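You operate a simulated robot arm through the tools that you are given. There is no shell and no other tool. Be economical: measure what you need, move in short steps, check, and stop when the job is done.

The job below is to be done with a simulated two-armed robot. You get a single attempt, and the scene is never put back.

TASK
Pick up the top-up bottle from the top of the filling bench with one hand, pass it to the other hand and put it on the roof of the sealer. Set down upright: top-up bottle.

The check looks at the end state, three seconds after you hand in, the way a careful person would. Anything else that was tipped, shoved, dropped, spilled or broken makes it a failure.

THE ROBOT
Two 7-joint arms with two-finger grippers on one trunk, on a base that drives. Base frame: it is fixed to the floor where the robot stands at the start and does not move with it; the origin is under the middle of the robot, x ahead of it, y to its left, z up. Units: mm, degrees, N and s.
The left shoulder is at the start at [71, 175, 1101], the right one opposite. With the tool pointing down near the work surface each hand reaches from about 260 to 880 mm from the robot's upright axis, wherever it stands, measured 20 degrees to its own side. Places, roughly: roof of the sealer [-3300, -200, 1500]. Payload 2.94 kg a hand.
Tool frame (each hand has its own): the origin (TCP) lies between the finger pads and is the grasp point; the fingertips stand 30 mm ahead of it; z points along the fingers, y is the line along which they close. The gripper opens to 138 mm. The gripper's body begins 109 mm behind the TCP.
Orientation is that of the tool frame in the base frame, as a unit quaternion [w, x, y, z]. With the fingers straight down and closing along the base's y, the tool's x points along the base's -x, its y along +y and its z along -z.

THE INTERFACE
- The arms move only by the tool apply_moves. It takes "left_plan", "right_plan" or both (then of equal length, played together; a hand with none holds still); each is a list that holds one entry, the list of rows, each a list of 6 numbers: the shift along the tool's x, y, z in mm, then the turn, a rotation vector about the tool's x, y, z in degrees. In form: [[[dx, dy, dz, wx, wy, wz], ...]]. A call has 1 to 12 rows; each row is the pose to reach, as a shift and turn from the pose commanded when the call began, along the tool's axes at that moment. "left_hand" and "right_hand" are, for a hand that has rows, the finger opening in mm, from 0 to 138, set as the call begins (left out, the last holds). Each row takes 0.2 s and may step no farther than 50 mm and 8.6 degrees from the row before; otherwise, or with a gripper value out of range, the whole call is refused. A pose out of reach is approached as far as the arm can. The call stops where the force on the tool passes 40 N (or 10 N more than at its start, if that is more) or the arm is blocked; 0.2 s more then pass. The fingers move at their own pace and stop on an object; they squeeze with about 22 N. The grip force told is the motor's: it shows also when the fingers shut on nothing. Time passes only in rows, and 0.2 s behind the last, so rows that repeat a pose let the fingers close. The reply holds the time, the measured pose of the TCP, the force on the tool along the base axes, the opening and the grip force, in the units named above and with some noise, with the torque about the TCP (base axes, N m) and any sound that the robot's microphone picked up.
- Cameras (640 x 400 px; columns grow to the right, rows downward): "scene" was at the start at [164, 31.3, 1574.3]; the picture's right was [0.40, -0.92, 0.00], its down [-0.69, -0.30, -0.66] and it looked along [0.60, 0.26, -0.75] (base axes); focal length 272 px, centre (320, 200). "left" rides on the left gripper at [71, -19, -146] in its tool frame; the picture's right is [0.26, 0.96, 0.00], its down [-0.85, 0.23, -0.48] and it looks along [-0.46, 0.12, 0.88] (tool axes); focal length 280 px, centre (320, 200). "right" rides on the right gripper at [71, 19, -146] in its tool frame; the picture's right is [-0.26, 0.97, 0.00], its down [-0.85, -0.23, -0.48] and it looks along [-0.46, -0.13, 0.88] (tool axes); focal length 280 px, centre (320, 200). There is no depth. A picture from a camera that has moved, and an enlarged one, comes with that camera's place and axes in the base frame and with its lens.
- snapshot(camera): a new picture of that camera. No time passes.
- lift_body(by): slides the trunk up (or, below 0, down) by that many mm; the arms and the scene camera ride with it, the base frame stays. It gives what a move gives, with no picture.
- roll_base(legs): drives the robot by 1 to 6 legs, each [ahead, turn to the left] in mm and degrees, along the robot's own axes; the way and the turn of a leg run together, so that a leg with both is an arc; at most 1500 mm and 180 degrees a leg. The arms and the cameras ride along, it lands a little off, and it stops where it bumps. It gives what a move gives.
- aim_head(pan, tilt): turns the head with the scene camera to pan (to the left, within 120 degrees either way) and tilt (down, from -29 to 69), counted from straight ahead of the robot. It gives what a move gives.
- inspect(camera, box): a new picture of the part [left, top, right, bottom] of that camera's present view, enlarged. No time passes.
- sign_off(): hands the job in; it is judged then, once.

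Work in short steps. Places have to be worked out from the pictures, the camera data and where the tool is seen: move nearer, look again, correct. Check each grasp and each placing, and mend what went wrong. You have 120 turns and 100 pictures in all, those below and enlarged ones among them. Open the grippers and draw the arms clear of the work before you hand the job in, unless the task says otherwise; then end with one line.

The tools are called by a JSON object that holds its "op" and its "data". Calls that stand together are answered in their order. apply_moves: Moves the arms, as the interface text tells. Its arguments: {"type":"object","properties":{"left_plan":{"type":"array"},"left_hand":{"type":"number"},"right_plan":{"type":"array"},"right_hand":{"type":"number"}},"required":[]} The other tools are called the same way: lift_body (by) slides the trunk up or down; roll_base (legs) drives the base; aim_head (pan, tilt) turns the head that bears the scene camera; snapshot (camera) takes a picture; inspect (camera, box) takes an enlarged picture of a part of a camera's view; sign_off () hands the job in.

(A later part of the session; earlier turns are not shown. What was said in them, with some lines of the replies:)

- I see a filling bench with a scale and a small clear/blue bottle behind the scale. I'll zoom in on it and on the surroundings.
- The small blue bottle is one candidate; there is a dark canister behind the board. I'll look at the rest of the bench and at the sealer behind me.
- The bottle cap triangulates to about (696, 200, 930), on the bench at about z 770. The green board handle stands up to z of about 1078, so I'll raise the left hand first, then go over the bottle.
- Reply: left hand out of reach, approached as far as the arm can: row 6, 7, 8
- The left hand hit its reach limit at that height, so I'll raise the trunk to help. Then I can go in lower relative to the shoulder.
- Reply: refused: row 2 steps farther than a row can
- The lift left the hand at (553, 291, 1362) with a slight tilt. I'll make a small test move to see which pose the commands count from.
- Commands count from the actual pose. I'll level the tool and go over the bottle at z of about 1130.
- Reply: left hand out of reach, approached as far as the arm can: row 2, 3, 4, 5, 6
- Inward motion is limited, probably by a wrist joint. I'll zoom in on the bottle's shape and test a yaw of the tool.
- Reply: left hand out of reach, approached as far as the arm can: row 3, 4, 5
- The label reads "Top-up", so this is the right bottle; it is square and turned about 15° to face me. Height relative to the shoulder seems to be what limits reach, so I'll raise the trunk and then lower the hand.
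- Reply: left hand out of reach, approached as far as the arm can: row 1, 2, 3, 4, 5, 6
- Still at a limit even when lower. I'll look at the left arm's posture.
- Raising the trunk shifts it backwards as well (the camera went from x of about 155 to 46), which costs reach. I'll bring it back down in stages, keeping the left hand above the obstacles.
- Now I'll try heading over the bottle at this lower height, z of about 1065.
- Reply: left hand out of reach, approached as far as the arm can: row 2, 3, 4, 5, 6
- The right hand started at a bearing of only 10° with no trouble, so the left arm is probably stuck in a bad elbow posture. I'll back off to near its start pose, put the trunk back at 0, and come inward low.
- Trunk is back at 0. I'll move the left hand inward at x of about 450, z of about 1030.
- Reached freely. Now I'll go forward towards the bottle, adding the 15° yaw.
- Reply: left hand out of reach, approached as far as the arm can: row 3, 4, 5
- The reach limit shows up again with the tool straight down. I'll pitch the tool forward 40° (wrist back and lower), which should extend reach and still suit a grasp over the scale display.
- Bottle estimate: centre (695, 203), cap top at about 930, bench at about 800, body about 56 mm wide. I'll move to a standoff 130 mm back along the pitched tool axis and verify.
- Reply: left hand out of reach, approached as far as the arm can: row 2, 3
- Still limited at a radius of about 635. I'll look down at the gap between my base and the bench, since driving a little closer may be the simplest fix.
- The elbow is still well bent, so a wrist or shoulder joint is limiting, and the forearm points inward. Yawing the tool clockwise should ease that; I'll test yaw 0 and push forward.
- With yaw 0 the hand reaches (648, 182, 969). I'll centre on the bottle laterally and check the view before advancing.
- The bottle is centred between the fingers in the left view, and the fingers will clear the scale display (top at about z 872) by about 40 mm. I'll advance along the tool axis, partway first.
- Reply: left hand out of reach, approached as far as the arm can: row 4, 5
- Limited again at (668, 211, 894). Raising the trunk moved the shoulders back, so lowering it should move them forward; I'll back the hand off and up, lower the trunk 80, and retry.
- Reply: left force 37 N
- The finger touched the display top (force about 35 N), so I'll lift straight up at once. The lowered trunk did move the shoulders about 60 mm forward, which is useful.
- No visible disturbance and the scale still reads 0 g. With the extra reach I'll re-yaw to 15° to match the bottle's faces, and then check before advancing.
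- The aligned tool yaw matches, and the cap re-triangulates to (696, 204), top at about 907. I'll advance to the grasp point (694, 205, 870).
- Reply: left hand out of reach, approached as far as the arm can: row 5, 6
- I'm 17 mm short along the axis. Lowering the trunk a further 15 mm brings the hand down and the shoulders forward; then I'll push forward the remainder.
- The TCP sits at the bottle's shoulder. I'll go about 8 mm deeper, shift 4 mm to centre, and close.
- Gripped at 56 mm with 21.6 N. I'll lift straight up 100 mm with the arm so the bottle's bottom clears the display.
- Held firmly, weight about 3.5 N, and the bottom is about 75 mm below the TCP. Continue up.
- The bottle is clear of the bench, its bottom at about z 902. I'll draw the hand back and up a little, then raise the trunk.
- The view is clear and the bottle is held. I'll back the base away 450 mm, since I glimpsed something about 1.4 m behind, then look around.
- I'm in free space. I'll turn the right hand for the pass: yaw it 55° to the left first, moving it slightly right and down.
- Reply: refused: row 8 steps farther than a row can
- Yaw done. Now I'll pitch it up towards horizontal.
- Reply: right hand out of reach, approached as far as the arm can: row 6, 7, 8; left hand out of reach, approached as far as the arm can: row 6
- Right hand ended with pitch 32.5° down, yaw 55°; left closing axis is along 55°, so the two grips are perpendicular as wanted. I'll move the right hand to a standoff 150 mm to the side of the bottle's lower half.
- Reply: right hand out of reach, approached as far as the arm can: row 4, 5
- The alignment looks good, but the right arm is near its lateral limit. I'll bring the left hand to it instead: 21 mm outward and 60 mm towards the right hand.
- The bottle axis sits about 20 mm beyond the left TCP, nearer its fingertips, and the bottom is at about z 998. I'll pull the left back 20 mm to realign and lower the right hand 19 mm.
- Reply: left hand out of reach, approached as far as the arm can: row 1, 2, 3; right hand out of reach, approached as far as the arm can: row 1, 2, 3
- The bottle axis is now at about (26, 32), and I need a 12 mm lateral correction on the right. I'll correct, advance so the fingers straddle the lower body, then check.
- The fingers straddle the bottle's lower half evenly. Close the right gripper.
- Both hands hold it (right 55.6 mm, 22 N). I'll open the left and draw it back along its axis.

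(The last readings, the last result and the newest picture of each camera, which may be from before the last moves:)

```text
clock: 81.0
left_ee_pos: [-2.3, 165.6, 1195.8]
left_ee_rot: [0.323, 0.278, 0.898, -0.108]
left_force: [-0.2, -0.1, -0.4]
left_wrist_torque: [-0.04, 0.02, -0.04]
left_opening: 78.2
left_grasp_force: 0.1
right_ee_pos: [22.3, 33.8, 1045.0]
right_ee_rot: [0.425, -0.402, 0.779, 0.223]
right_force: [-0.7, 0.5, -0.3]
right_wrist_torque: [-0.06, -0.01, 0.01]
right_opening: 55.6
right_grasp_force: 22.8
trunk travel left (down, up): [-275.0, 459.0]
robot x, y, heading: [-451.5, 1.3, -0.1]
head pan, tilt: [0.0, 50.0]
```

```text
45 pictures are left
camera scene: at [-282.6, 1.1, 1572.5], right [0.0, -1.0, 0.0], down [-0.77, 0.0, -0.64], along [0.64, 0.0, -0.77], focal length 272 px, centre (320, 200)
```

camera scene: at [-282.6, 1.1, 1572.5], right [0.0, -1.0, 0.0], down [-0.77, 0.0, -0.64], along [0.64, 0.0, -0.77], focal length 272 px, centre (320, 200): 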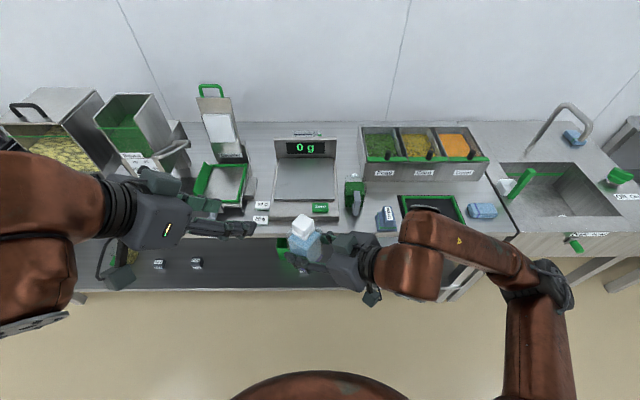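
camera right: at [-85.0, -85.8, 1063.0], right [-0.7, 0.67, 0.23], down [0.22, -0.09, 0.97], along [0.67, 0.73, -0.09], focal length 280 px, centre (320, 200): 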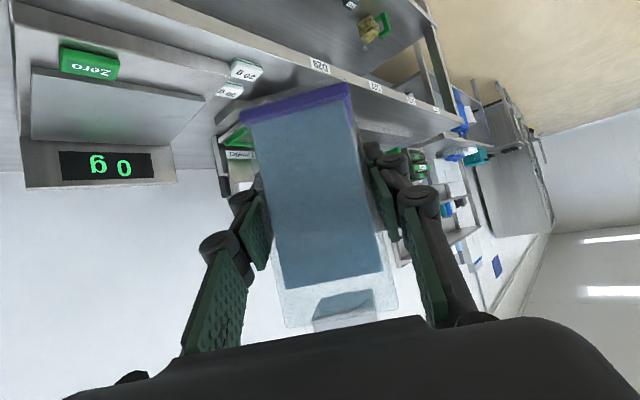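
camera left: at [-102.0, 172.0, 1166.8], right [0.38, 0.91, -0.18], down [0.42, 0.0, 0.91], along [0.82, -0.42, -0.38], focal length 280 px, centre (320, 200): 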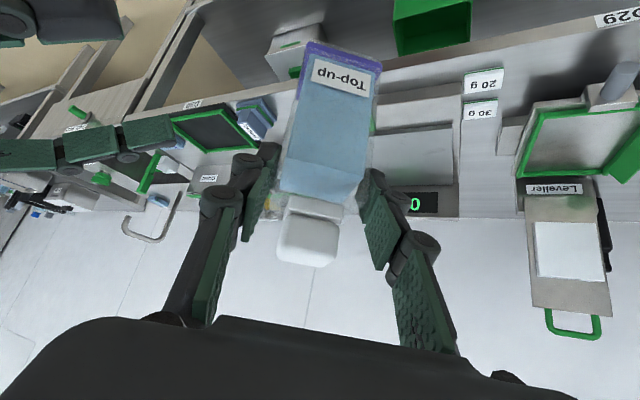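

The right hand holds the bottle alone and the left is clear. I'll nudge forward 150 mm for turning room and turn left 90° to look at the sealer behind.

{"op": "roll_base", "data": {"legs": [[130, 0], [0, 90]]}}

{"op": "aim_head", "data": {"pan": 90, "tilt": 15}}

{"op": "snapshot", "data": {"camera": "scene"}}

```text
clock: 86.1
left_ee_pos: [-480.2, 452.4, 1197.0]
left_ee_rot: [0.307, -0.433, 0.834, 0.151]
left_force: [-0.1, 0.2, 0.7]
left_wrist_torque: [-0.01, 0.04, -0.01]
left_opening: 77.9
left_grasp_force: 0.1
right_ee_pos: [-349.5, 475.7, 1044.3]
right_ee_rot: [-0.146, 0.834, -0.272, -0.457]
right_force: [0.2, -0.2, -3.3]
right_wrist_torque: [0.02, 0.01, 0.02]
right_opening: 55.5
right_grasp_force: 21.4
trunk travel left (down, up): [-275.0, 459.0]
robot x, y, heading: [-322.9, -2.1, 89.1]
head pan, tilt: [0.0, 50.0]
```

```text
clock: 87.8
left_ee_pos: [-480.0, 452.2, 1196.9]
left_ee_rot: [0.305, -0.434, 0.834, 0.15]
left_force: [-0.1, 0.1, 0.5]
left_wrist_torque: [0.01, -0.02, 0.0]
left_opening: 77.8
left_grasp_force: 0.0
right_ee_pos: [-350.3, 476.9, 1043.8]
right_ee_rot: [-0.146, 0.833, -0.272, -0.458]
right_force: [0.7, 0.3, -4.2]
right_wrist_torque: [-0.02, -0.01, 0.02]
right_opening: 55.9
right_grasp_force: 21.8
trunk travel left (down, up): [-275.0, 459.0]
robot x, y, heading: [-322.2, 0.3, 89.3]
head pan, tilt: [90.0, 15.0]
```

```text
44 pictures are left
camera scene: at [-414.1, 93.6, 1626.3], right [0.01, 1.0, 0.0], down [0.26, 0.0, -0.97], along [-0.97, 0.01, -0.26], focal length 272 px, centre (320, 200)
```

scene: 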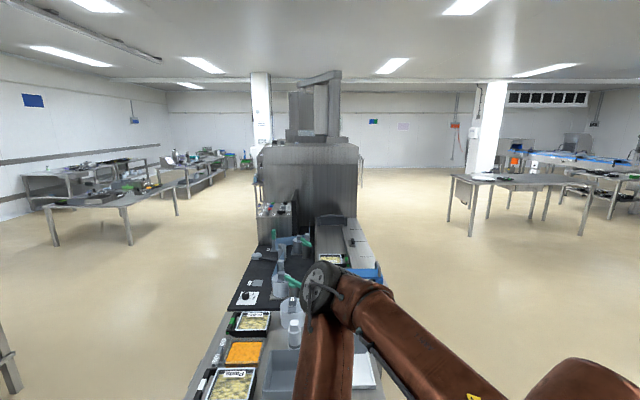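

The sealer is the tall machine at the end of the line, at x of about -3300. Zooming in on its roof.

{"op": "inspect", "data": {"camera": "scene", "box": [220, 60, 420, 185]}}

{"op": "inspect", "data": {"camera": "scene", "box": [200, 160, 420, 298]}}

```text
3.20 times, centred on (320, 122) of scene
camera zoom: at [-414.1, 93.6, 1626.3], right [0.01, 1.0, 0.0], down [0.26, 0.0, -0.97], along [-0.97, 0.01, -0.26], focal length 872 px, centre (320, 448)
```

zoom: 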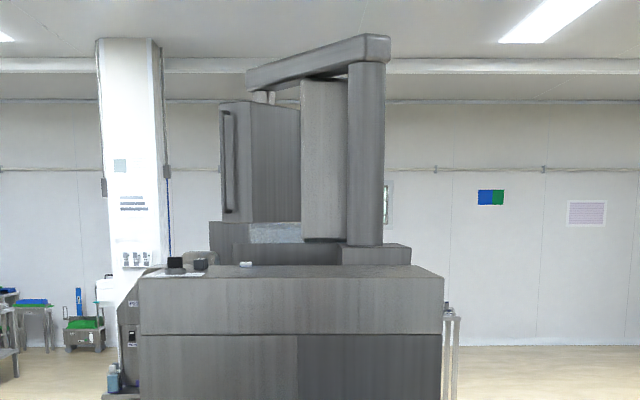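

```text
2.90 times, centred on (310, 229) of scene
camera zoom: at [-414.1, 93.6, 1626.3], right [0.01, 1.0, 0.0], down [0.26, 0.0, -0.97], along [-0.97, 0.01, -0.26], focal length 790 px, centre (349, 116)
```

zoom: 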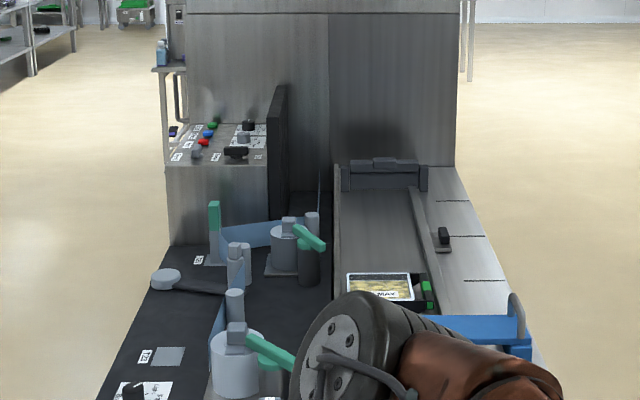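

The roof's layout isn't clear from here. I'll drive round the free (+y) side of the line for a better view.

{"op": "roll_base", "data": {"legs": [[1150, 0], [0, 90], [1200, 0]]}}

{"op": "aim_head", "data": {"pan": 35, "tilt": 10}}

{"op": "snapshot", "data": {"camera": "scene"}}

```text
clock: 103.1
left_ee_pos: [-1960.3, 1021.2, 1196.9]
left_ee_rot: [-0.111, 0.895, -0.287, -0.322]
left_force: [-0.1, -0.4, 0.4]
left_wrist_torque: [0.02, -0.01, -0.02]
left_opening: 78.2
left_grasp_force: 0.2
right_ee_pos: [-1984.0, 1152.4, 1043.5]
right_ee_rot: [0.22, 0.783, 0.394, -0.428]
right_force: [0.0, -0.3, -4.1]
right_wrist_torque: [0.02, 0.0, 0.04]
right_opening: 55.5
right_grasp_force: 22.3
trunk travel left (down, up): [-275.0, 459.0]
robot x, y, heading: [-1503.7, 1175.0, 178.5]
head pan, tilt: [90.0, 15.0]
```

```text
clock: 104.3
left_ee_pos: [-1961.7, 1021.8, 1197.3]
left_ee_rot: [-0.111, 0.895, -0.288, -0.322]
left_force: [0.0, 0.2, -0.5]
left_wrist_torque: [0.02, 0.02, -0.01]
left_opening: 77.8
left_grasp_force: 0.1
right_ee_pos: [-1985.3, 1152.6, 1044.5]
right_ee_rot: [0.218, 0.784, 0.393, -0.429]
right_force: [-0.4, 0.7, -3.7]
right_wrist_torque: [-0.01, -0.01, -0.01]
right_opening: 55.5
right_grasp_force: 21.8
trunk travel left (down, up): [-275.0, 459.0]
robot x, y, heading: [-1510.5, 1175.3, 178.3]
head pan, tilt: [35.0, 10.0]
```

```text
41 pictures are left
camera scene: at [-1677.3, 1125.1, 1634.4], right [-0.56, 0.83, 0.0], down [0.14, 0.1, -0.98], along [-0.82, -0.55, -0.17], focal length 272 px, centre (320, 200)
```

scene: 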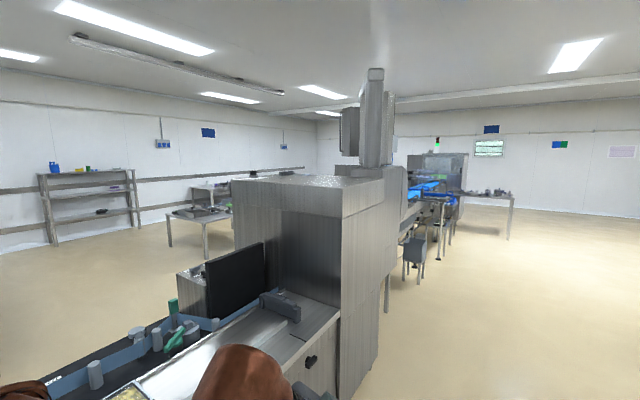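

Zooming in on the machine's top.

{"op": "inspect", "data": {"camera": "scene", "box": [210, 50, 490, 225]}}

```text
2.29 times, centred on (350, 138) of scene
camera zoom: at [-1677.3, 1125.1, 1634.4], right [-0.56, 0.83, 0.0], down [0.14, 0.1, -0.98], along [-0.82, -0.55, -0.17], focal length 622 px, centre (251, 343)
```

zoom: 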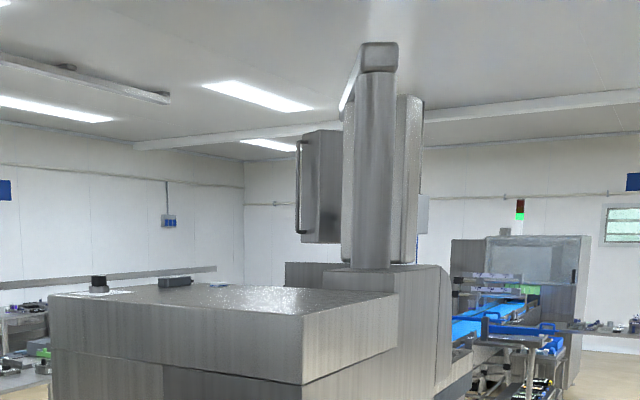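

The roof is a flat plate: front edge x ≈ -2877, y from -390 to 458, z ≈ 1457, with clutter only at the far front corner. I'll place near the +y side at about (-3050, 370), standing on the +y side. First raise the trunk and arm here.

{"op": "lift_body", "data": {"by": 455}}

{"op": "apply_moves", "data": {"right_plan": [[[-17, 0, -11, 0, 0, 0], [-34, 0, -21, 0, 0, 0], [-51, 0, -32, 0, 0, 0], [-68, 0, -43, 0, 0, 0]]]}}

{"op": "aim_head", "data": {"pan": 35, "tilt": 20}}

{"op": "snapshot", "data": {"camera": "scene"}}

```text
refused: 455 is not a number from -400 to 400
```

```text
clock: 105.3
left_ee_pos: [-1961.6, 1021.4, 1196.7]
left_ee_rot: [-0.111, 0.895, -0.288, -0.322]
left_force: [-0.3, 0.6, 0.3]
left_wrist_torque: [-0.02, -0.01, -0.02]
left_opening: 77.7
left_grasp_force: 0.1
right_ee_pos: [-1984.9, 1152.1, 1124.1]
right_ee_rot: [0.218, 0.785, 0.392, -0.428]
right_force: [0.6, -0.5, -4.1]
right_wrist_torque: [-0.01, -0.01, -0.02]
right_opening: 55.6
right_grasp_force: 21.6
trunk travel left (down, up): [-275.0, 459.0]
robot x, y, heading: [-1506.8, 1176.3, 178.6]
head pan, tilt: [35.0, 10.0]
```

```text
clock: 106.1
left_ee_pos: [-1960.0, 1020.4, 1197.1]
left_ee_rot: [-0.111, 0.895, -0.287, -0.322]
left_force: [0.3, -0.1, 0.2]
left_wrist_torque: [-0.01, -0.01, 0.02]
left_opening: 78.1
left_grasp_force: 0.0
right_ee_pos: [-1985.3, 1153.7, 1123.4]
right_ee_rot: [0.218, 0.784, 0.393, -0.428]
right_force: [-0.1, 0.8, -3.6]
right_wrist_torque: [0.02, 0.0, 0.01]
right_opening: 55.5
right_grasp_force: 21.6
trunk travel left (down, up): [-275.0, 459.0]
robot x, y, heading: [-1503.9, 1174.6, 178.7]
head pan, tilt: [35.0, 20.0]
```

```text
39 pictures are left
camera scene: at [-1677.4, 1125.1, 1618.2], right [-0.55, 0.83, 0.0], down [0.28, 0.19, -0.94], along [-0.78, -0.52, -0.34], focal length 272 px, centre (320, 200)
```

scene: 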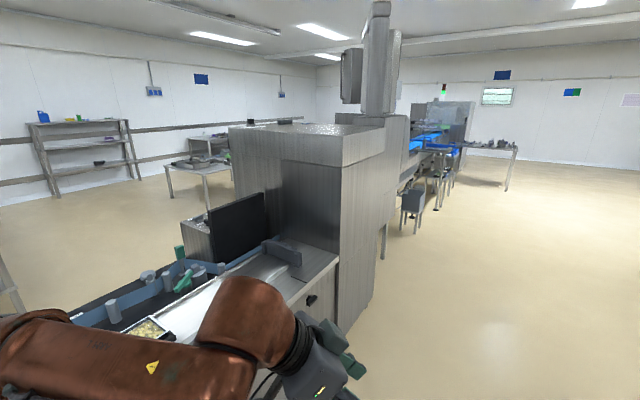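

The arm went up 80 mm. Now lift the trunk 400 mm here in free space and check the roof.

{"op": "lift_body", "data": {"by": 400}}

{"op": "snapshot", "data": {"camera": "scene"}}

{"op": "inspect", "data": {"camera": "scene", "box": [200, 100, 420, 238]}}

{"op": "snapshot", "data": {"camera": "right"}}

```text
clock: 109.9
left_ee_pos: [-1961.3, 1021.4, 1597.0]
left_ee_rot: [-0.111, 0.895, -0.287, -0.322]
left_force: [-0.7, -0.1, -0.1]
left_wrist_torque: [0.02, -0.01, 0.0]
left_opening: 78.1
left_grasp_force: 0.0
right_ee_pos: [-1984.7, 1152.6, 1524.0]
right_ee_rot: [0.219, 0.784, 0.393, -0.428]
right_force: [-0.7, 0.1, -3.4]
right_wrist_torque: [-0.02, 0.01, 0.0]
right_opening: 55.6
right_grasp_force: 22.1
trunk travel left (down, up): [-675.0, 59.0]
robot x, y, heading: [-1510.0, 1176.2, 178.5]
head pan, tilt: [35.0, 20.0]
```

```text
38 pictures are left
camera scene: at [-1566.3, 1122.6, 2019.6], right [-0.55, 0.83, 0.0], down [0.28, 0.19, -0.94], along [-0.78, -0.52, -0.34], focal length 272 px, centre (320, 200)
```

scene: 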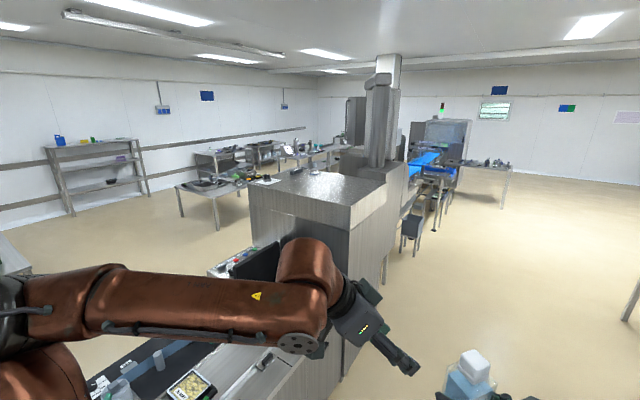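

```text
2.90 times, centred on (310, 169) of scene
camera zoom: at [-1566.3, 1122.6, 2019.6], right [-0.55, 0.83, 0.0], down [0.28, 0.19, -0.94], along [-0.78, -0.52, -0.34], focal length 790 px, centre (349, 290)
```

zoom: 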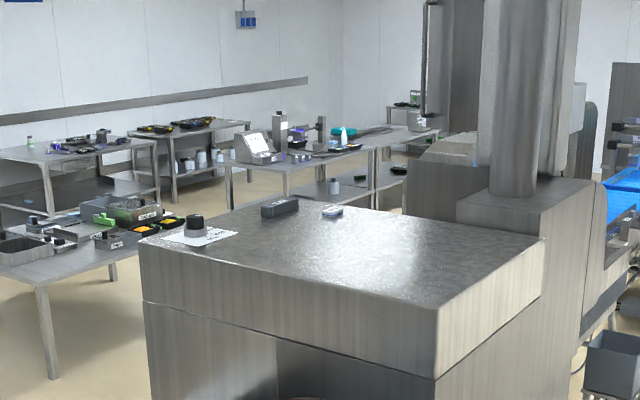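

```text
36 pictures are left
camera right: at [-1873.6, 1270.8, 1543.3], right [0.69, -0.69, 0.23], down [-0.22, 0.1, 0.97], along [-0.69, -0.72, -0.09], focal length 280 px, centre (320, 200)
```

right: 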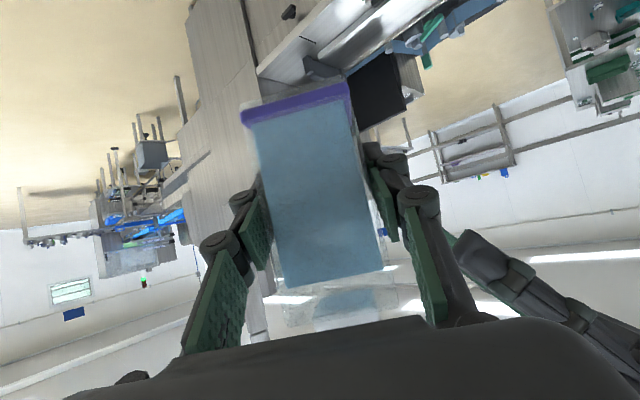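

Roof confirmed clear, at z ≈ 1452 with its +y edge at about 460. I'll drive alongside, turn to face it, and stop short.

{"op": "roll_base", "data": {"legs": [[1500, 0], [56, 0], [0, 91.5]]}}

{"op": "aim_head", "data": {"pan": 0, "tilt": 45}}

{"op": "snapshot", "data": {"camera": "scene"}}

```text
clock: 122.0
left_ee_pos: [-2927.0, 751.3, 1597.0]
left_ee_rot: [0.157, 0.824, 0.454, -0.302]
left_force: [-1.2, -0.4, -0.5]
left_wrist_torque: [-0.02, -0.01, 0.0]
left_opening: 77.9
left_grasp_force: 0.1
right_ee_pos: [-3055.8, 720.6, 1525.3]
right_ee_rot: [0.462, 0.251, 0.84, -0.134]
right_force: [0.4, 0.0, -3.4]
right_wrist_torque: [-0.02, 0.0, 0.04]
right_opening: 55.6
right_grasp_force: 22.0
trunk travel left (down, up): [-675.0, 59.0]
robot x, y, heading: [-3104.8, 1195.3, -88.2]
head pan, tilt: [35.0, 20.0]
```

```text
clock: 123.0
left_ee_pos: [-2924.9, 751.6, 1596.3]
left_ee_rot: [0.157, 0.824, 0.454, -0.301]
left_force: [-0.1, 0.5, -0.6]
left_wrist_torque: [-0.02, -0.01, 0.01]
left_opening: 77.8
left_grasp_force: 0.1
right_ee_pos: [-3053.9, 720.1, 1525.3]
right_ee_rot: [0.462, 0.252, 0.84, -0.135]
right_force: [0.0, -0.1, -3.0]
right_wrist_torque: [0.01, 0.01, 0.0]
right_opening: 55.6
right_grasp_force: 22.0
trunk travel left (down, up): [-675.0, 59.0]
robot x, y, heading: [-3107.2, 1196.1, -87.9]
head pan, tilt: [0.0, 45.0]
```

```text
35 pictures are left
camera scene: at [-3103.3, 1132.1, 1981.0], right [-1.0, -0.04, 0.0], down [-0.03, 0.71, -0.71], along [0.03, -0.71, -0.71], focal length 272 px, centre (320, 200)
```

scene: 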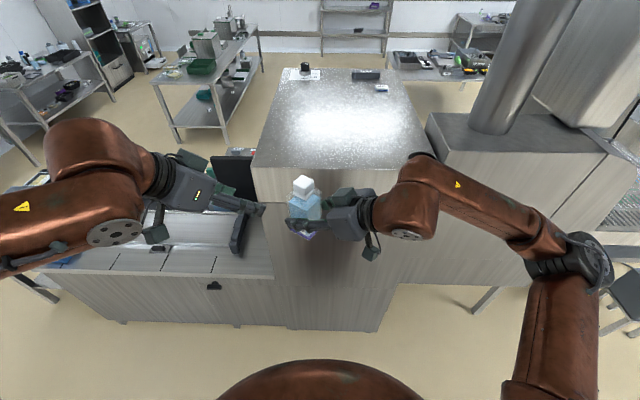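

Driving straight in would bring my right elbow into the machine's rear block. I'll instead approach at a heading of about -110°, which swings the elbow clear: back up, shift in x, turn.

{"op": "roll_base", "data": {"legs": [[-100, 0], [0, 88], [330, 0], [0, -110]]}}

{"op": "snapshot", "data": {"camera": "scene"}}

```text
clock: 134.3
left_ee_pos: [-2789.7, 819.5, 1598.2]
left_ee_rot: [0.094, 0.898, 0.277, -0.328]
left_force: [0.0, -0.9, -1.1]
left_wrist_torque: [0.0, -0.02, 0.01]
left_opening: 78.0
left_grasp_force: 0.0
right_ee_pos: [-2923.8, 843.1, 1524.5]
right_ee_rot: [0.424, 0.418, 0.771, -0.226]
right_force: [-0.7, 0.4, -4.1]
right_wrist_torque: [0.02, 0.02, 0.01]
right_opening: 55.6
right_grasp_force: 21.8
trunk travel left (down, up): [-675.0, 59.0]
robot x, y, heading: [-2776.4, 1297.9, -111.7]
head pan, tilt: [0.0, 45.0]
```

```text
34 pictures are left
camera scene: at [-2800.9, 1239.3, 1981.0], right [-0.93, 0.37, 0.0], down [0.26, 0.66, -0.71], along [-0.26, -0.66, -0.71], focal length 272 px, centre (320, 200)
```

scene: 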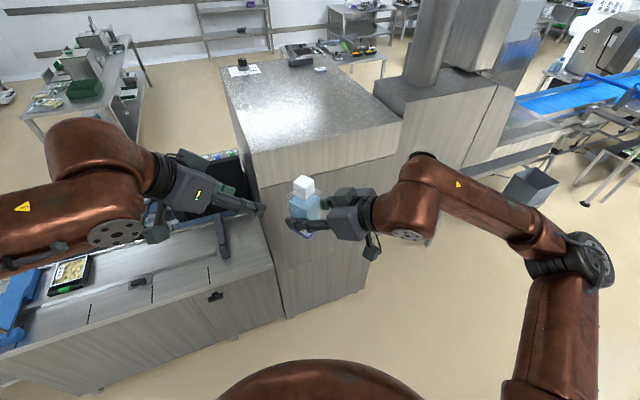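

Good geometry; the elbow is well clear. I'll raise the trunk 40 mm more for margin and drive in 350 mm first.

{"op": "lift_body", "data": {"by": 40}}

{"op": "roll_base", "data": {"legs": [[350, 0]]}}

{"op": "snapshot", "data": {"camera": "scene"}}

{"op": "snapshot", "data": {"camera": "right"}}

```text
clock: 135.2
left_ee_pos: [-2790.7, 819.4, 1637.0]
left_ee_rot: [0.093, 0.899, 0.276, -0.327]
left_force: [-1.0, -0.4, 0.3]
left_wrist_torque: [0.02, 0.0, 0.01]
left_opening: 77.9
left_grasp_force: 0.1
right_ee_pos: [-2922.2, 842.1, 1563.5]
right_ee_rot: [0.424, 0.418, 0.771, -0.226]
right_force: [-0.8, 0.6, -3.5]
right_wrist_torque: [0.0, -0.01, 0.02]
right_opening: 55.5
right_grasp_force: 22.2
trunk travel left (down, up): [-715.0, 19.0]
robot x, y, heading: [-2783.8, 1300.1, -111.7]
head pan, tilt: [0.0, 45.0]
```

```text
clock: 137.4
left_ee_pos: [-2913.0, 495.7, 1637.4]
left_ee_rot: [0.095, 0.897, 0.28, -0.328]
left_force: [0.0, -0.8, -0.3]
left_wrist_torque: [0.0, 0.01, -0.01]
left_opening: 77.8
left_grasp_force: 0.2
right_ee_pos: [-3044.1, 517.4, 1565.2]
right_ee_rot: [0.426, 0.414, 0.773, -0.224]
right_force: [0.2, -1.4, -3.2]
right_wrist_torque: [-0.01, -0.02, -0.03]
right_opening: 55.5
right_grasp_force: 22.5
trunk travel left (down, up): [-715.0, 19.0]
robot x, y, heading: [-2899.4, 972.3, -111.1]
head pan, tilt: [0.0, 45.0]
```

```text
33 pictures are left
camera scene: at [-2925.7, 916.6, 2021.0], right [-0.93, 0.36, 0.0], down [0.25, 0.66, -0.71], along [-0.25, -0.66, -0.71], focal length 272 px, centre (320, 200)
```

scene: 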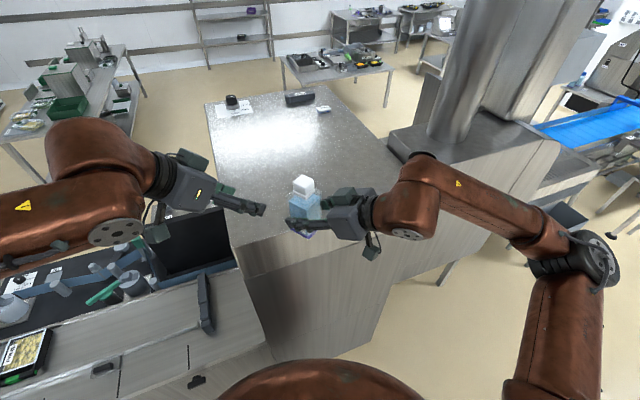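

```text
32 pictures are left
camera right: at [-3117.6, 662.6, 1583.6], right [0.88, 0.42, 0.23], down [-0.17, -0.18, 0.97], along [0.45, -0.89, -0.09], focal length 280 px, centre (320, 200)
```

right: 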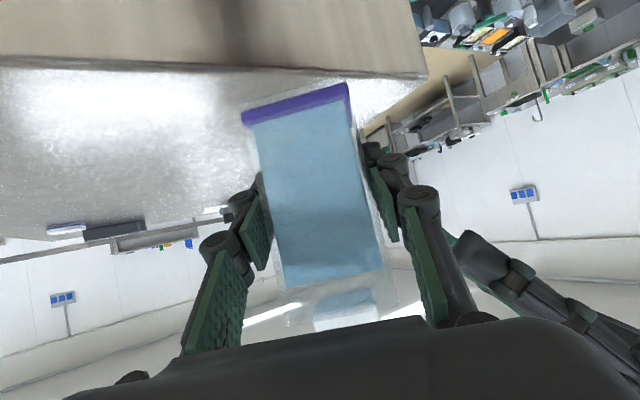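

The roof is directly beneath and ahead. Drive in another 140 mm.

{"op": "roll_base", "data": {"legs": [[140, 0]]}}

{"op": "snapshot", "data": {"camera": "scene"}}

{"op": "snapshot", "data": {"camera": "left"}}

```text
clock: 138.8
left_ee_pos: [-2958.8, 375.8, 1640.0]
left_ee_rot: [0.098, 0.896, 0.278, -0.331]
left_force: [-0.1, 0.5, 0.2]
left_wrist_torque: [-0.05, 0.02, 0.04]
left_opening: 78.0
left_grasp_force: 0.0
right_ee_pos: [-3089.7, 397.3, 1567.8]
right_ee_rot: [0.425, 0.413, 0.773, -0.227]
right_force: [1.5, 1.6, -3.4]
right_wrist_torque: [-0.04, 0.05, -0.12]
right_opening: 55.4
right_grasp_force: 21.8
trunk travel left (down, up): [-715.0, 19.0]
robot x, y, heading: [-2955.4, 845.0, -111.0]
head pan, tilt: [0.0, 45.0]
```

```text
31 pictures are left
camera scene: at [-2971.0, 798.1, 2021.3], right [-0.93, 0.36, 0.0], down [0.25, 0.66, -0.71], along [-0.26, -0.66, -0.7], focal length 272 px, centre (320, 200)
```

scene: 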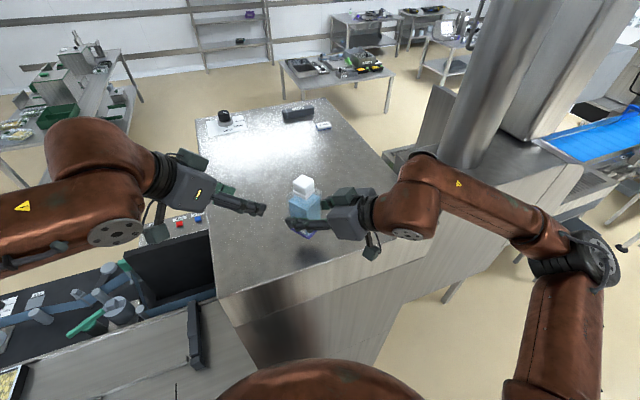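

```text
30 pictures are left
camera left: at [-2847.3, 475.6, 1705.9], right [0.71, -0.68, -0.18], down [-0.15, -0.39, 0.91], along [-0.69, -0.62, -0.38], focal length 280 px, centre (320, 200)
```

left: 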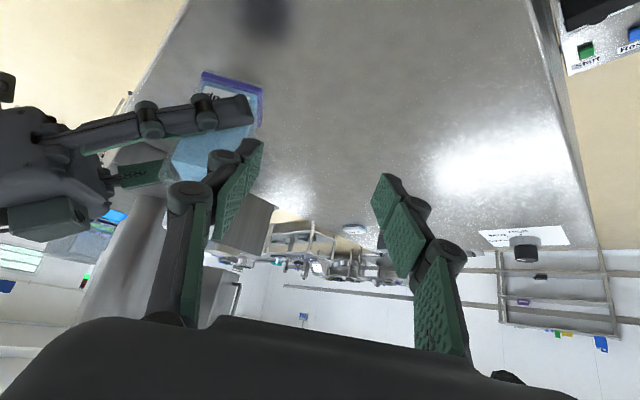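

The bottle is over clear roof, at about (-3090, 390), with its bottom roughly 70 mm above. Lower 45 mm first.

{"op": "apply_moves", "data": {"right_plan": [[[13, 0, 8, 0, 0, 0], [25, 0, 16, 0, 0, 0], [38, 0, 24, 0, 0, 0]]]}}

{"op": "snapshot", "data": {"camera": "right"}}

{"op": "inspect", "data": {"camera": "left", "box": [100, 20, 340, 170]}}

```text
clock: 139.6
left_ee_pos: [-2964.2, 364.2, 1636.6]
left_ee_rot: [0.095, 0.898, 0.279, -0.327]
left_force: [-0.7, -0.7, -0.6]
left_wrist_torque: [0.04, -0.03, -0.01]
left_opening: 78.0
left_grasp_force: 0.1
right_ee_pos: [-3094.5, 386.9, 1519.0]
right_ee_rot: [0.425, 0.415, 0.772, -0.224]
right_force: [-0.3, -0.3, -4.4]
right_wrist_torque: [0.06, -0.06, 0.07]
right_opening: 55.1
right_grasp_force: 21.5
trunk travel left (down, up): [-715.0, 19.0]
robot x, y, heading: [-2951.2, 845.2, -110.9]
head pan, tilt: [0.0, 45.0]
```

```text
29 pictures are left
camera right: at [-3168.4, 531.2, 1538.5], right [0.88, 0.42, 0.23], down [-0.17, -0.18, 0.97], along [0.45, -0.89, -0.09], focal length 280 px, centre (320, 200)
```

right: 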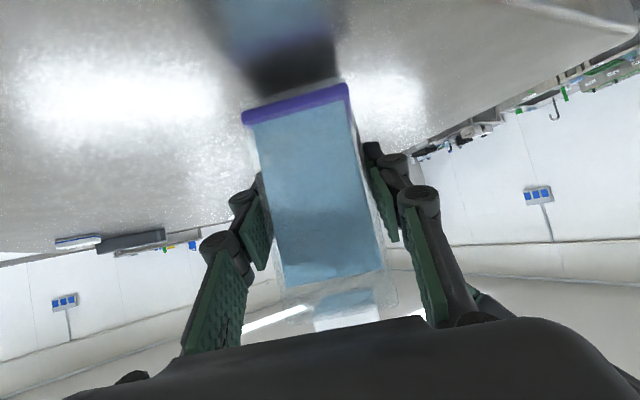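

```text
2.67 times, centred on (220, 95) of left
camera zoom: at [-2852.7, 463.1, 1703.1], right [0.71, -0.68, -0.18], down [-0.15, -0.4, 0.91], along [-0.69, -0.61, -0.38], focal length 748 px, centre (587, 480)
```

zoom: 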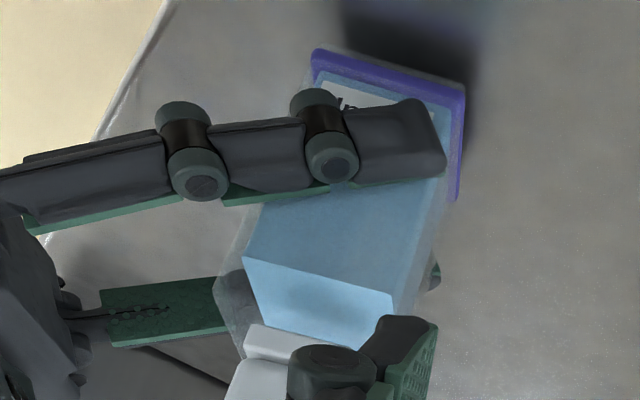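

Gap is about 20 mm (shadow and reflection close beneath). Continue down gently in small steps, watching force.

{"op": "apply_moves", "data": {"right_plan": [[[3, 0, 2, 0, 0, 0], [6, 0, 4, 0, 0, 0], [9, 0, 6, 0, 0, 0], [12, 0, 7.5, 0, 0, 0]]]}}

{"op": "snapshot", "data": {"camera": "right"}}

```text
clock: 140.6
left_ee_pos: [-2961.9, 367.9, 1638.8]
left_ee_rot: [0.095, 0.897, 0.278, -0.329]
left_force: [-0.6, -0.1, 0.5]
left_wrist_torque: [0.01, 0.03, -0.03]
left_opening: 78.2
left_grasp_force: 0.0
right_ee_pos: [-3093.6, 389.3, 1510.1]
right_ee_rot: [0.427, 0.413, 0.771, -0.227]
right_force: [-1.9, -3.0, 18.9]
right_wrist_torque: [-0.63, 0.15, 0.18]
right_opening: 55.9
right_grasp_force: 21.5
trunk travel left (down, up): [-715.0, 19.0]
robot x, y, heading: [-2954.7, 846.0, -110.9]
head pan, tilt: [0.0, 45.0]
```

```text
27 pictures are left
camera right: at [-3167.5, 534.2, 1527.1], right [0.88, 0.42, 0.23], down [-0.17, -0.17, 0.97], along [0.45, -0.89, -0.08], focal length 280 px, centre (320, 200)
```

right: 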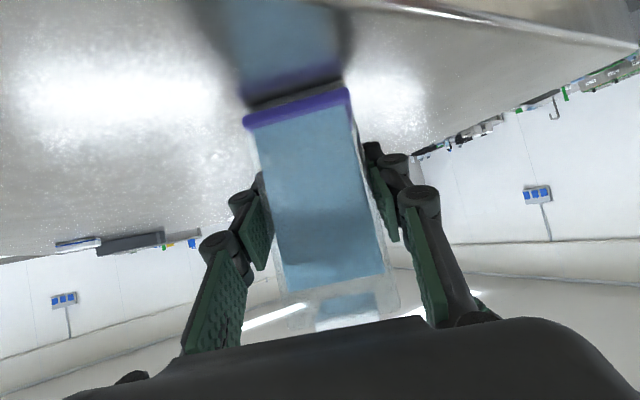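

Contact: about 23 N up, centred on the bottle's far edge, with a thin gap on the near edge, so a tilt of about 2°. I'll ease off the pressure and pitch the tool -2° to sit it flat.

{"op": "apply_moves", "data": {"right_plan": [[[-2, 0, -1.5, 0, 0, 0], [-2, 0, -1.5, 0, -1, 0], [-2, 0, -1.5, 0, -2, 0], [-1, 0, -0.6, 0, -2, 0]]]}}

{"op": "inspect", "data": {"camera": "right", "box": [220, 60, 380, 160]}}

```text
clock: 141.6
left_ee_pos: [-2961.1, 367.4, 1636.7]
left_ee_rot: [0.095, 0.898, 0.278, -0.329]
left_force: [-0.1, 0.3, -0.7]
left_wrist_torque: [0.01, 0.01, -0.01]
left_opening: 78.1
left_grasp_force: 0.0
right_ee_pos: [-3093.5, 390.7, 1506.8]
right_ee_rot: [0.439, 0.41, 0.765, -0.232]
right_force: [-1.7, -1.7, 10.6]
right_wrist_torque: [0.04, 0.35, 0.02]
right_opening: 55.3
right_grasp_force: 22.0
trunk travel left (down, up): [-715.0, 19.0]
robot x, y, heading: [-2954.3, 845.1, -111.1]
head pan, tilt: [0.0, 45.0]
```

```text
4.00 times, centred on (300, 110) of right
camera zoom: at [-3167.9, 535.3, 1520.2], right [0.88, 0.43, 0.23], down [-0.18, -0.15, 0.97], along [0.45, -0.89, -0.05], focal length 1122 px, centre (400, 560)
```

zoom: 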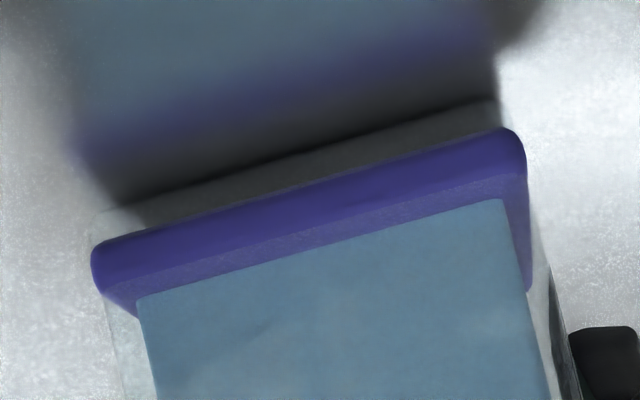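

It now sits flat on the roof (even contact line, little torque). Open the right gripper.

{"op": "apply_moves", "data": {"right_plan": [[[0, 0, 0, 0, 0, 0], [0, 0, 0, 0, 0, 0], [0, 0, 0, 0, 0, 0], [0, 0, 0, 0, 0, 0]]], "right_hand": 90}}

{"op": "snapshot", "data": {"camera": "right"}}

{"op": "snapshot", "data": {"camera": "left"}}

```text
clock: 142.6
left_ee_pos: [-2962.6, 367.7, 1638.3]
left_ee_rot: [0.095, 0.898, 0.278, -0.328]
left_force: [-1.3, 0.7, -0.9]
left_wrist_torque: [-0.02, 0.01, 0.01]
left_opening: 78.0
left_grasp_force: 0.1
right_ee_pos: [-3093.9, 389.9, 1505.9]
right_ee_rot: [0.44, 0.409, 0.765, -0.232]
right_force: [0.1, 0.3, -0.8]
right_wrist_torque: [-0.03, 0.01, -0.03]
right_opening: 90.2
right_grasp_force: 0.2
trunk travel left (down, up): [-715.0, 19.0]
robot x, y, heading: [-2950.7, 844.9, -111.0]
head pan, tilt: [0.0, 45.0]
```

```text
25 pictures are left
camera right: at [-3167.7, 534.9, 1520.1], right [0.88, 0.43, 0.23], down [-0.18, -0.15, 0.97], along [0.45, -0.89, -0.05], focal length 280 px, centre (320, 200)
```

right: 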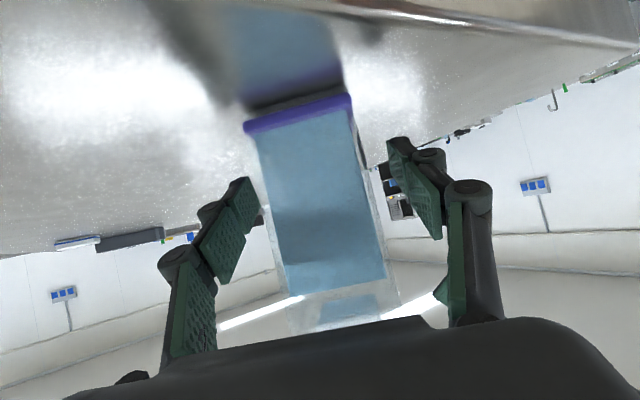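

```text
24 pictures are left
camera left: at [-2850.9, 466.6, 1703.9], right [0.71, -0.68, -0.18], down [-0.15, -0.39, 0.91], along [-0.69, -0.62, -0.38], focal length 280 px, centre (320, 200)
```

left: 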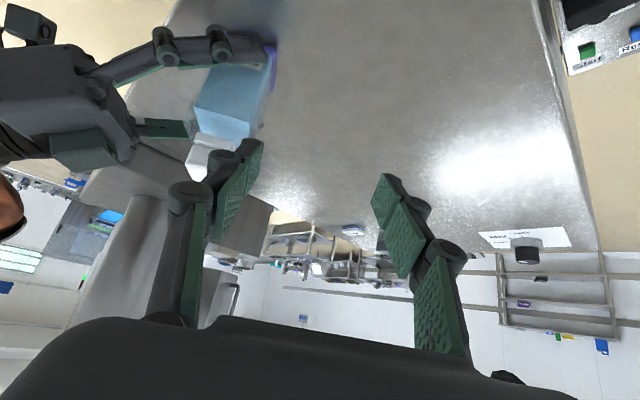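

The bottle stands free between the open fingers. Withdraw the right hand straight back along its axis.

{"op": "apply_moves", "data": {"right_plan": [[[0, 0, -15, 0, 0, 0], [0, 0, -35, 0, 0, 0], [0, 0, -60, 0, 0, 0], [0, 0, -90, 0, 0, 0], [0, 0, -120, 0, 0, 0], [0, 0, -140, 0, 0, 0]]]}}

{"op": "snapshot", "data": {"camera": "right"}}

{"op": "snapshot", "data": {"camera": "scene"}}

```text
clock: 144.0
left_ee_pos: [-2963.3, 367.9, 1638.1]
left_ee_rot: [0.096, 0.897, 0.278, -0.329]
left_force: [0.5, 0.0, 0.1]
left_wrist_torque: [-0.02, 0.01, 0.01]
left_opening: 78.1
left_grasp_force: 0.0
right_ee_pos: [-3161.6, 491.6, 1577.4]
right_ee_rot: [0.438, 0.41, 0.766, -0.231]
right_force: [0.0, -0.4, 0.9]
right_wrist_torque: [0.02, -0.03, -0.01]
right_opening: 90.1
right_grasp_force: 0.0
trunk travel left (down, up): [-715.0, 19.0]
robot x, y, heading: [-2956.3, 847.1, -111.0]
head pan, tilt: [0.0, 45.0]
```

```text
23 pictures are left
camera right: at [-3236.0, 635.6, 1590.4], right [0.88, 0.43, 0.23], down [-0.18, -0.15, 0.97], along [0.45, -0.89, -0.05], focal length 280 px, centre (320, 200)
```

right: 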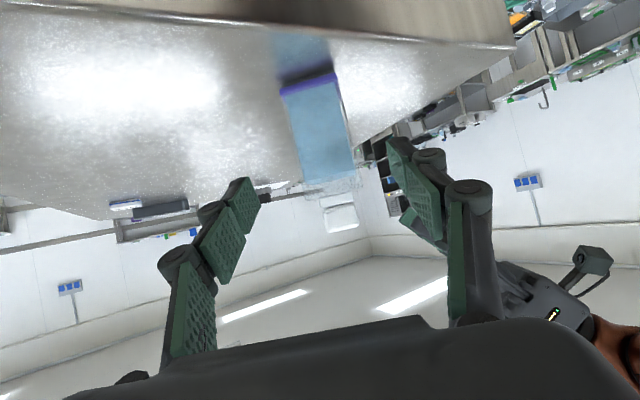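

```text
22 pictures are left
camera scene: at [-2975.8, 788.1, 2021.0], right [-0.93, 0.36, 0.0], down [0.25, 0.66, -0.71], along [-0.25, -0.66, -0.71], focal length 272 px, centre (320, 200)
```

scene: 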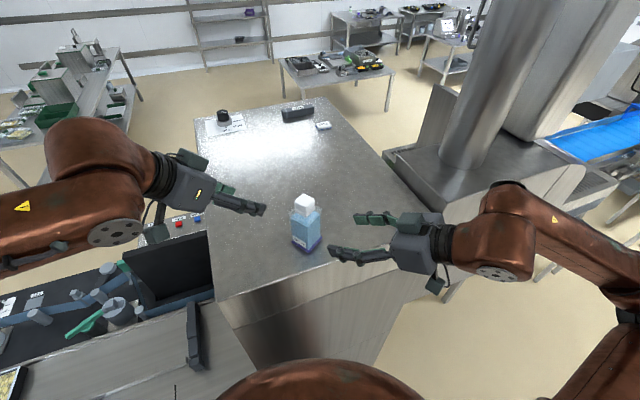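

The bottle stands upright on the roof and both hands are clear. Back the base away 450 mm and check.

{"op": "roll_base", "data": {"legs": [[-450, 0]]}}

{"op": "snapshot", "data": {"camera": "scene"}}

{"op": "inspect", "data": {"camera": "scene", "box": [240, 80, 400, 180]}}

```text
clock: 146.7
left_ee_pos: [-2800.4, 794.5, 1638.1]
left_ee_rot: [0.094, 0.898, 0.277, -0.328]
left_force: [-0.1, 0.4, -0.4]
left_wrist_torque: [0.03, -0.01, -0.02]
left_opening: 78.0
left_grasp_force: 0.0
right_ee_pos: [-2998.5, 918.9, 1576.5]
right_ee_rot: [0.439, 0.412, 0.764, -0.232]
right_force: [0.1, -0.9, -0.3]
right_wrist_torque: [0.0, 0.0, 0.0]
right_opening: 90.1
right_grasp_force: 0.0
trunk travel left (down, up): [-715.0, 19.0]
robot x, y, heading: [-2790.0, 1270.8, -111.3]
head pan, tilt: [0.0, 45.0]
```

```text
21 pictures are left
camera scene: at [-2810.7, 1214.4, 2020.9], right [-0.93, 0.36, 0.0], down [0.26, 0.66, -0.71], along [-0.26, -0.66, -0.71], focal length 272 px, centre (320, 200)
```

scene: 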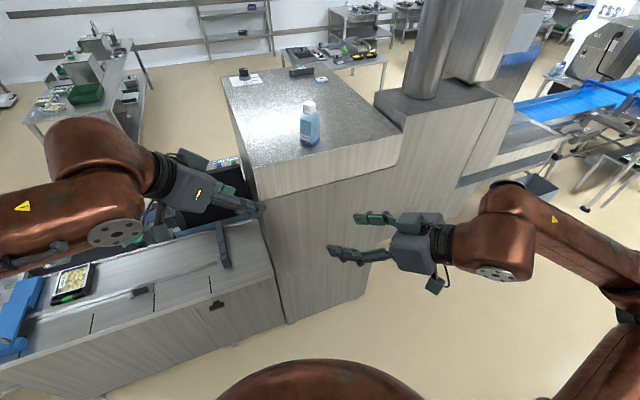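

```text
4.00 times, centred on (320, 130) of scene
camera zoom: at [-2810.7, 1214.4, 2020.9], right [-0.93, 0.36, 0.0], down [0.26, 0.66, -0.71], along [-0.26, -0.66, -0.71], focal length 1090 px, centre (320, 480)
```

zoom: 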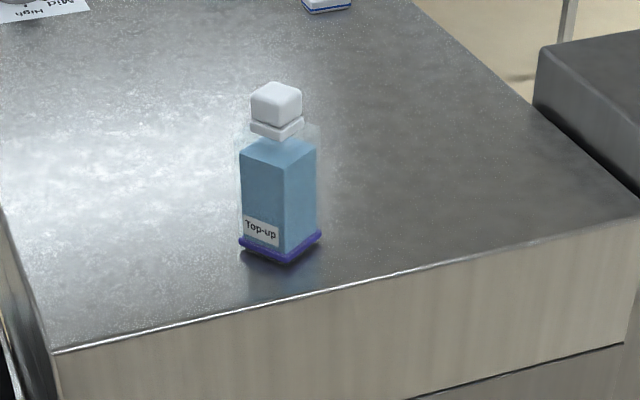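

The bottle stands upright on the sealer roof, well inside the edge, and nothing else there has moved. Both grippers are open and the arms are clear, so I'm handing in.

{"op": "sign_off", "data": {}}

```text
The job is handed in.
```

The top-up bottle was picked up with the left hand, passed to the right, and is standing upright on the sealer roof. The left finger pressed on the scale display once (about 35 N) before the pick; the later pictures showed nothing moved and the scale still at 0 g.
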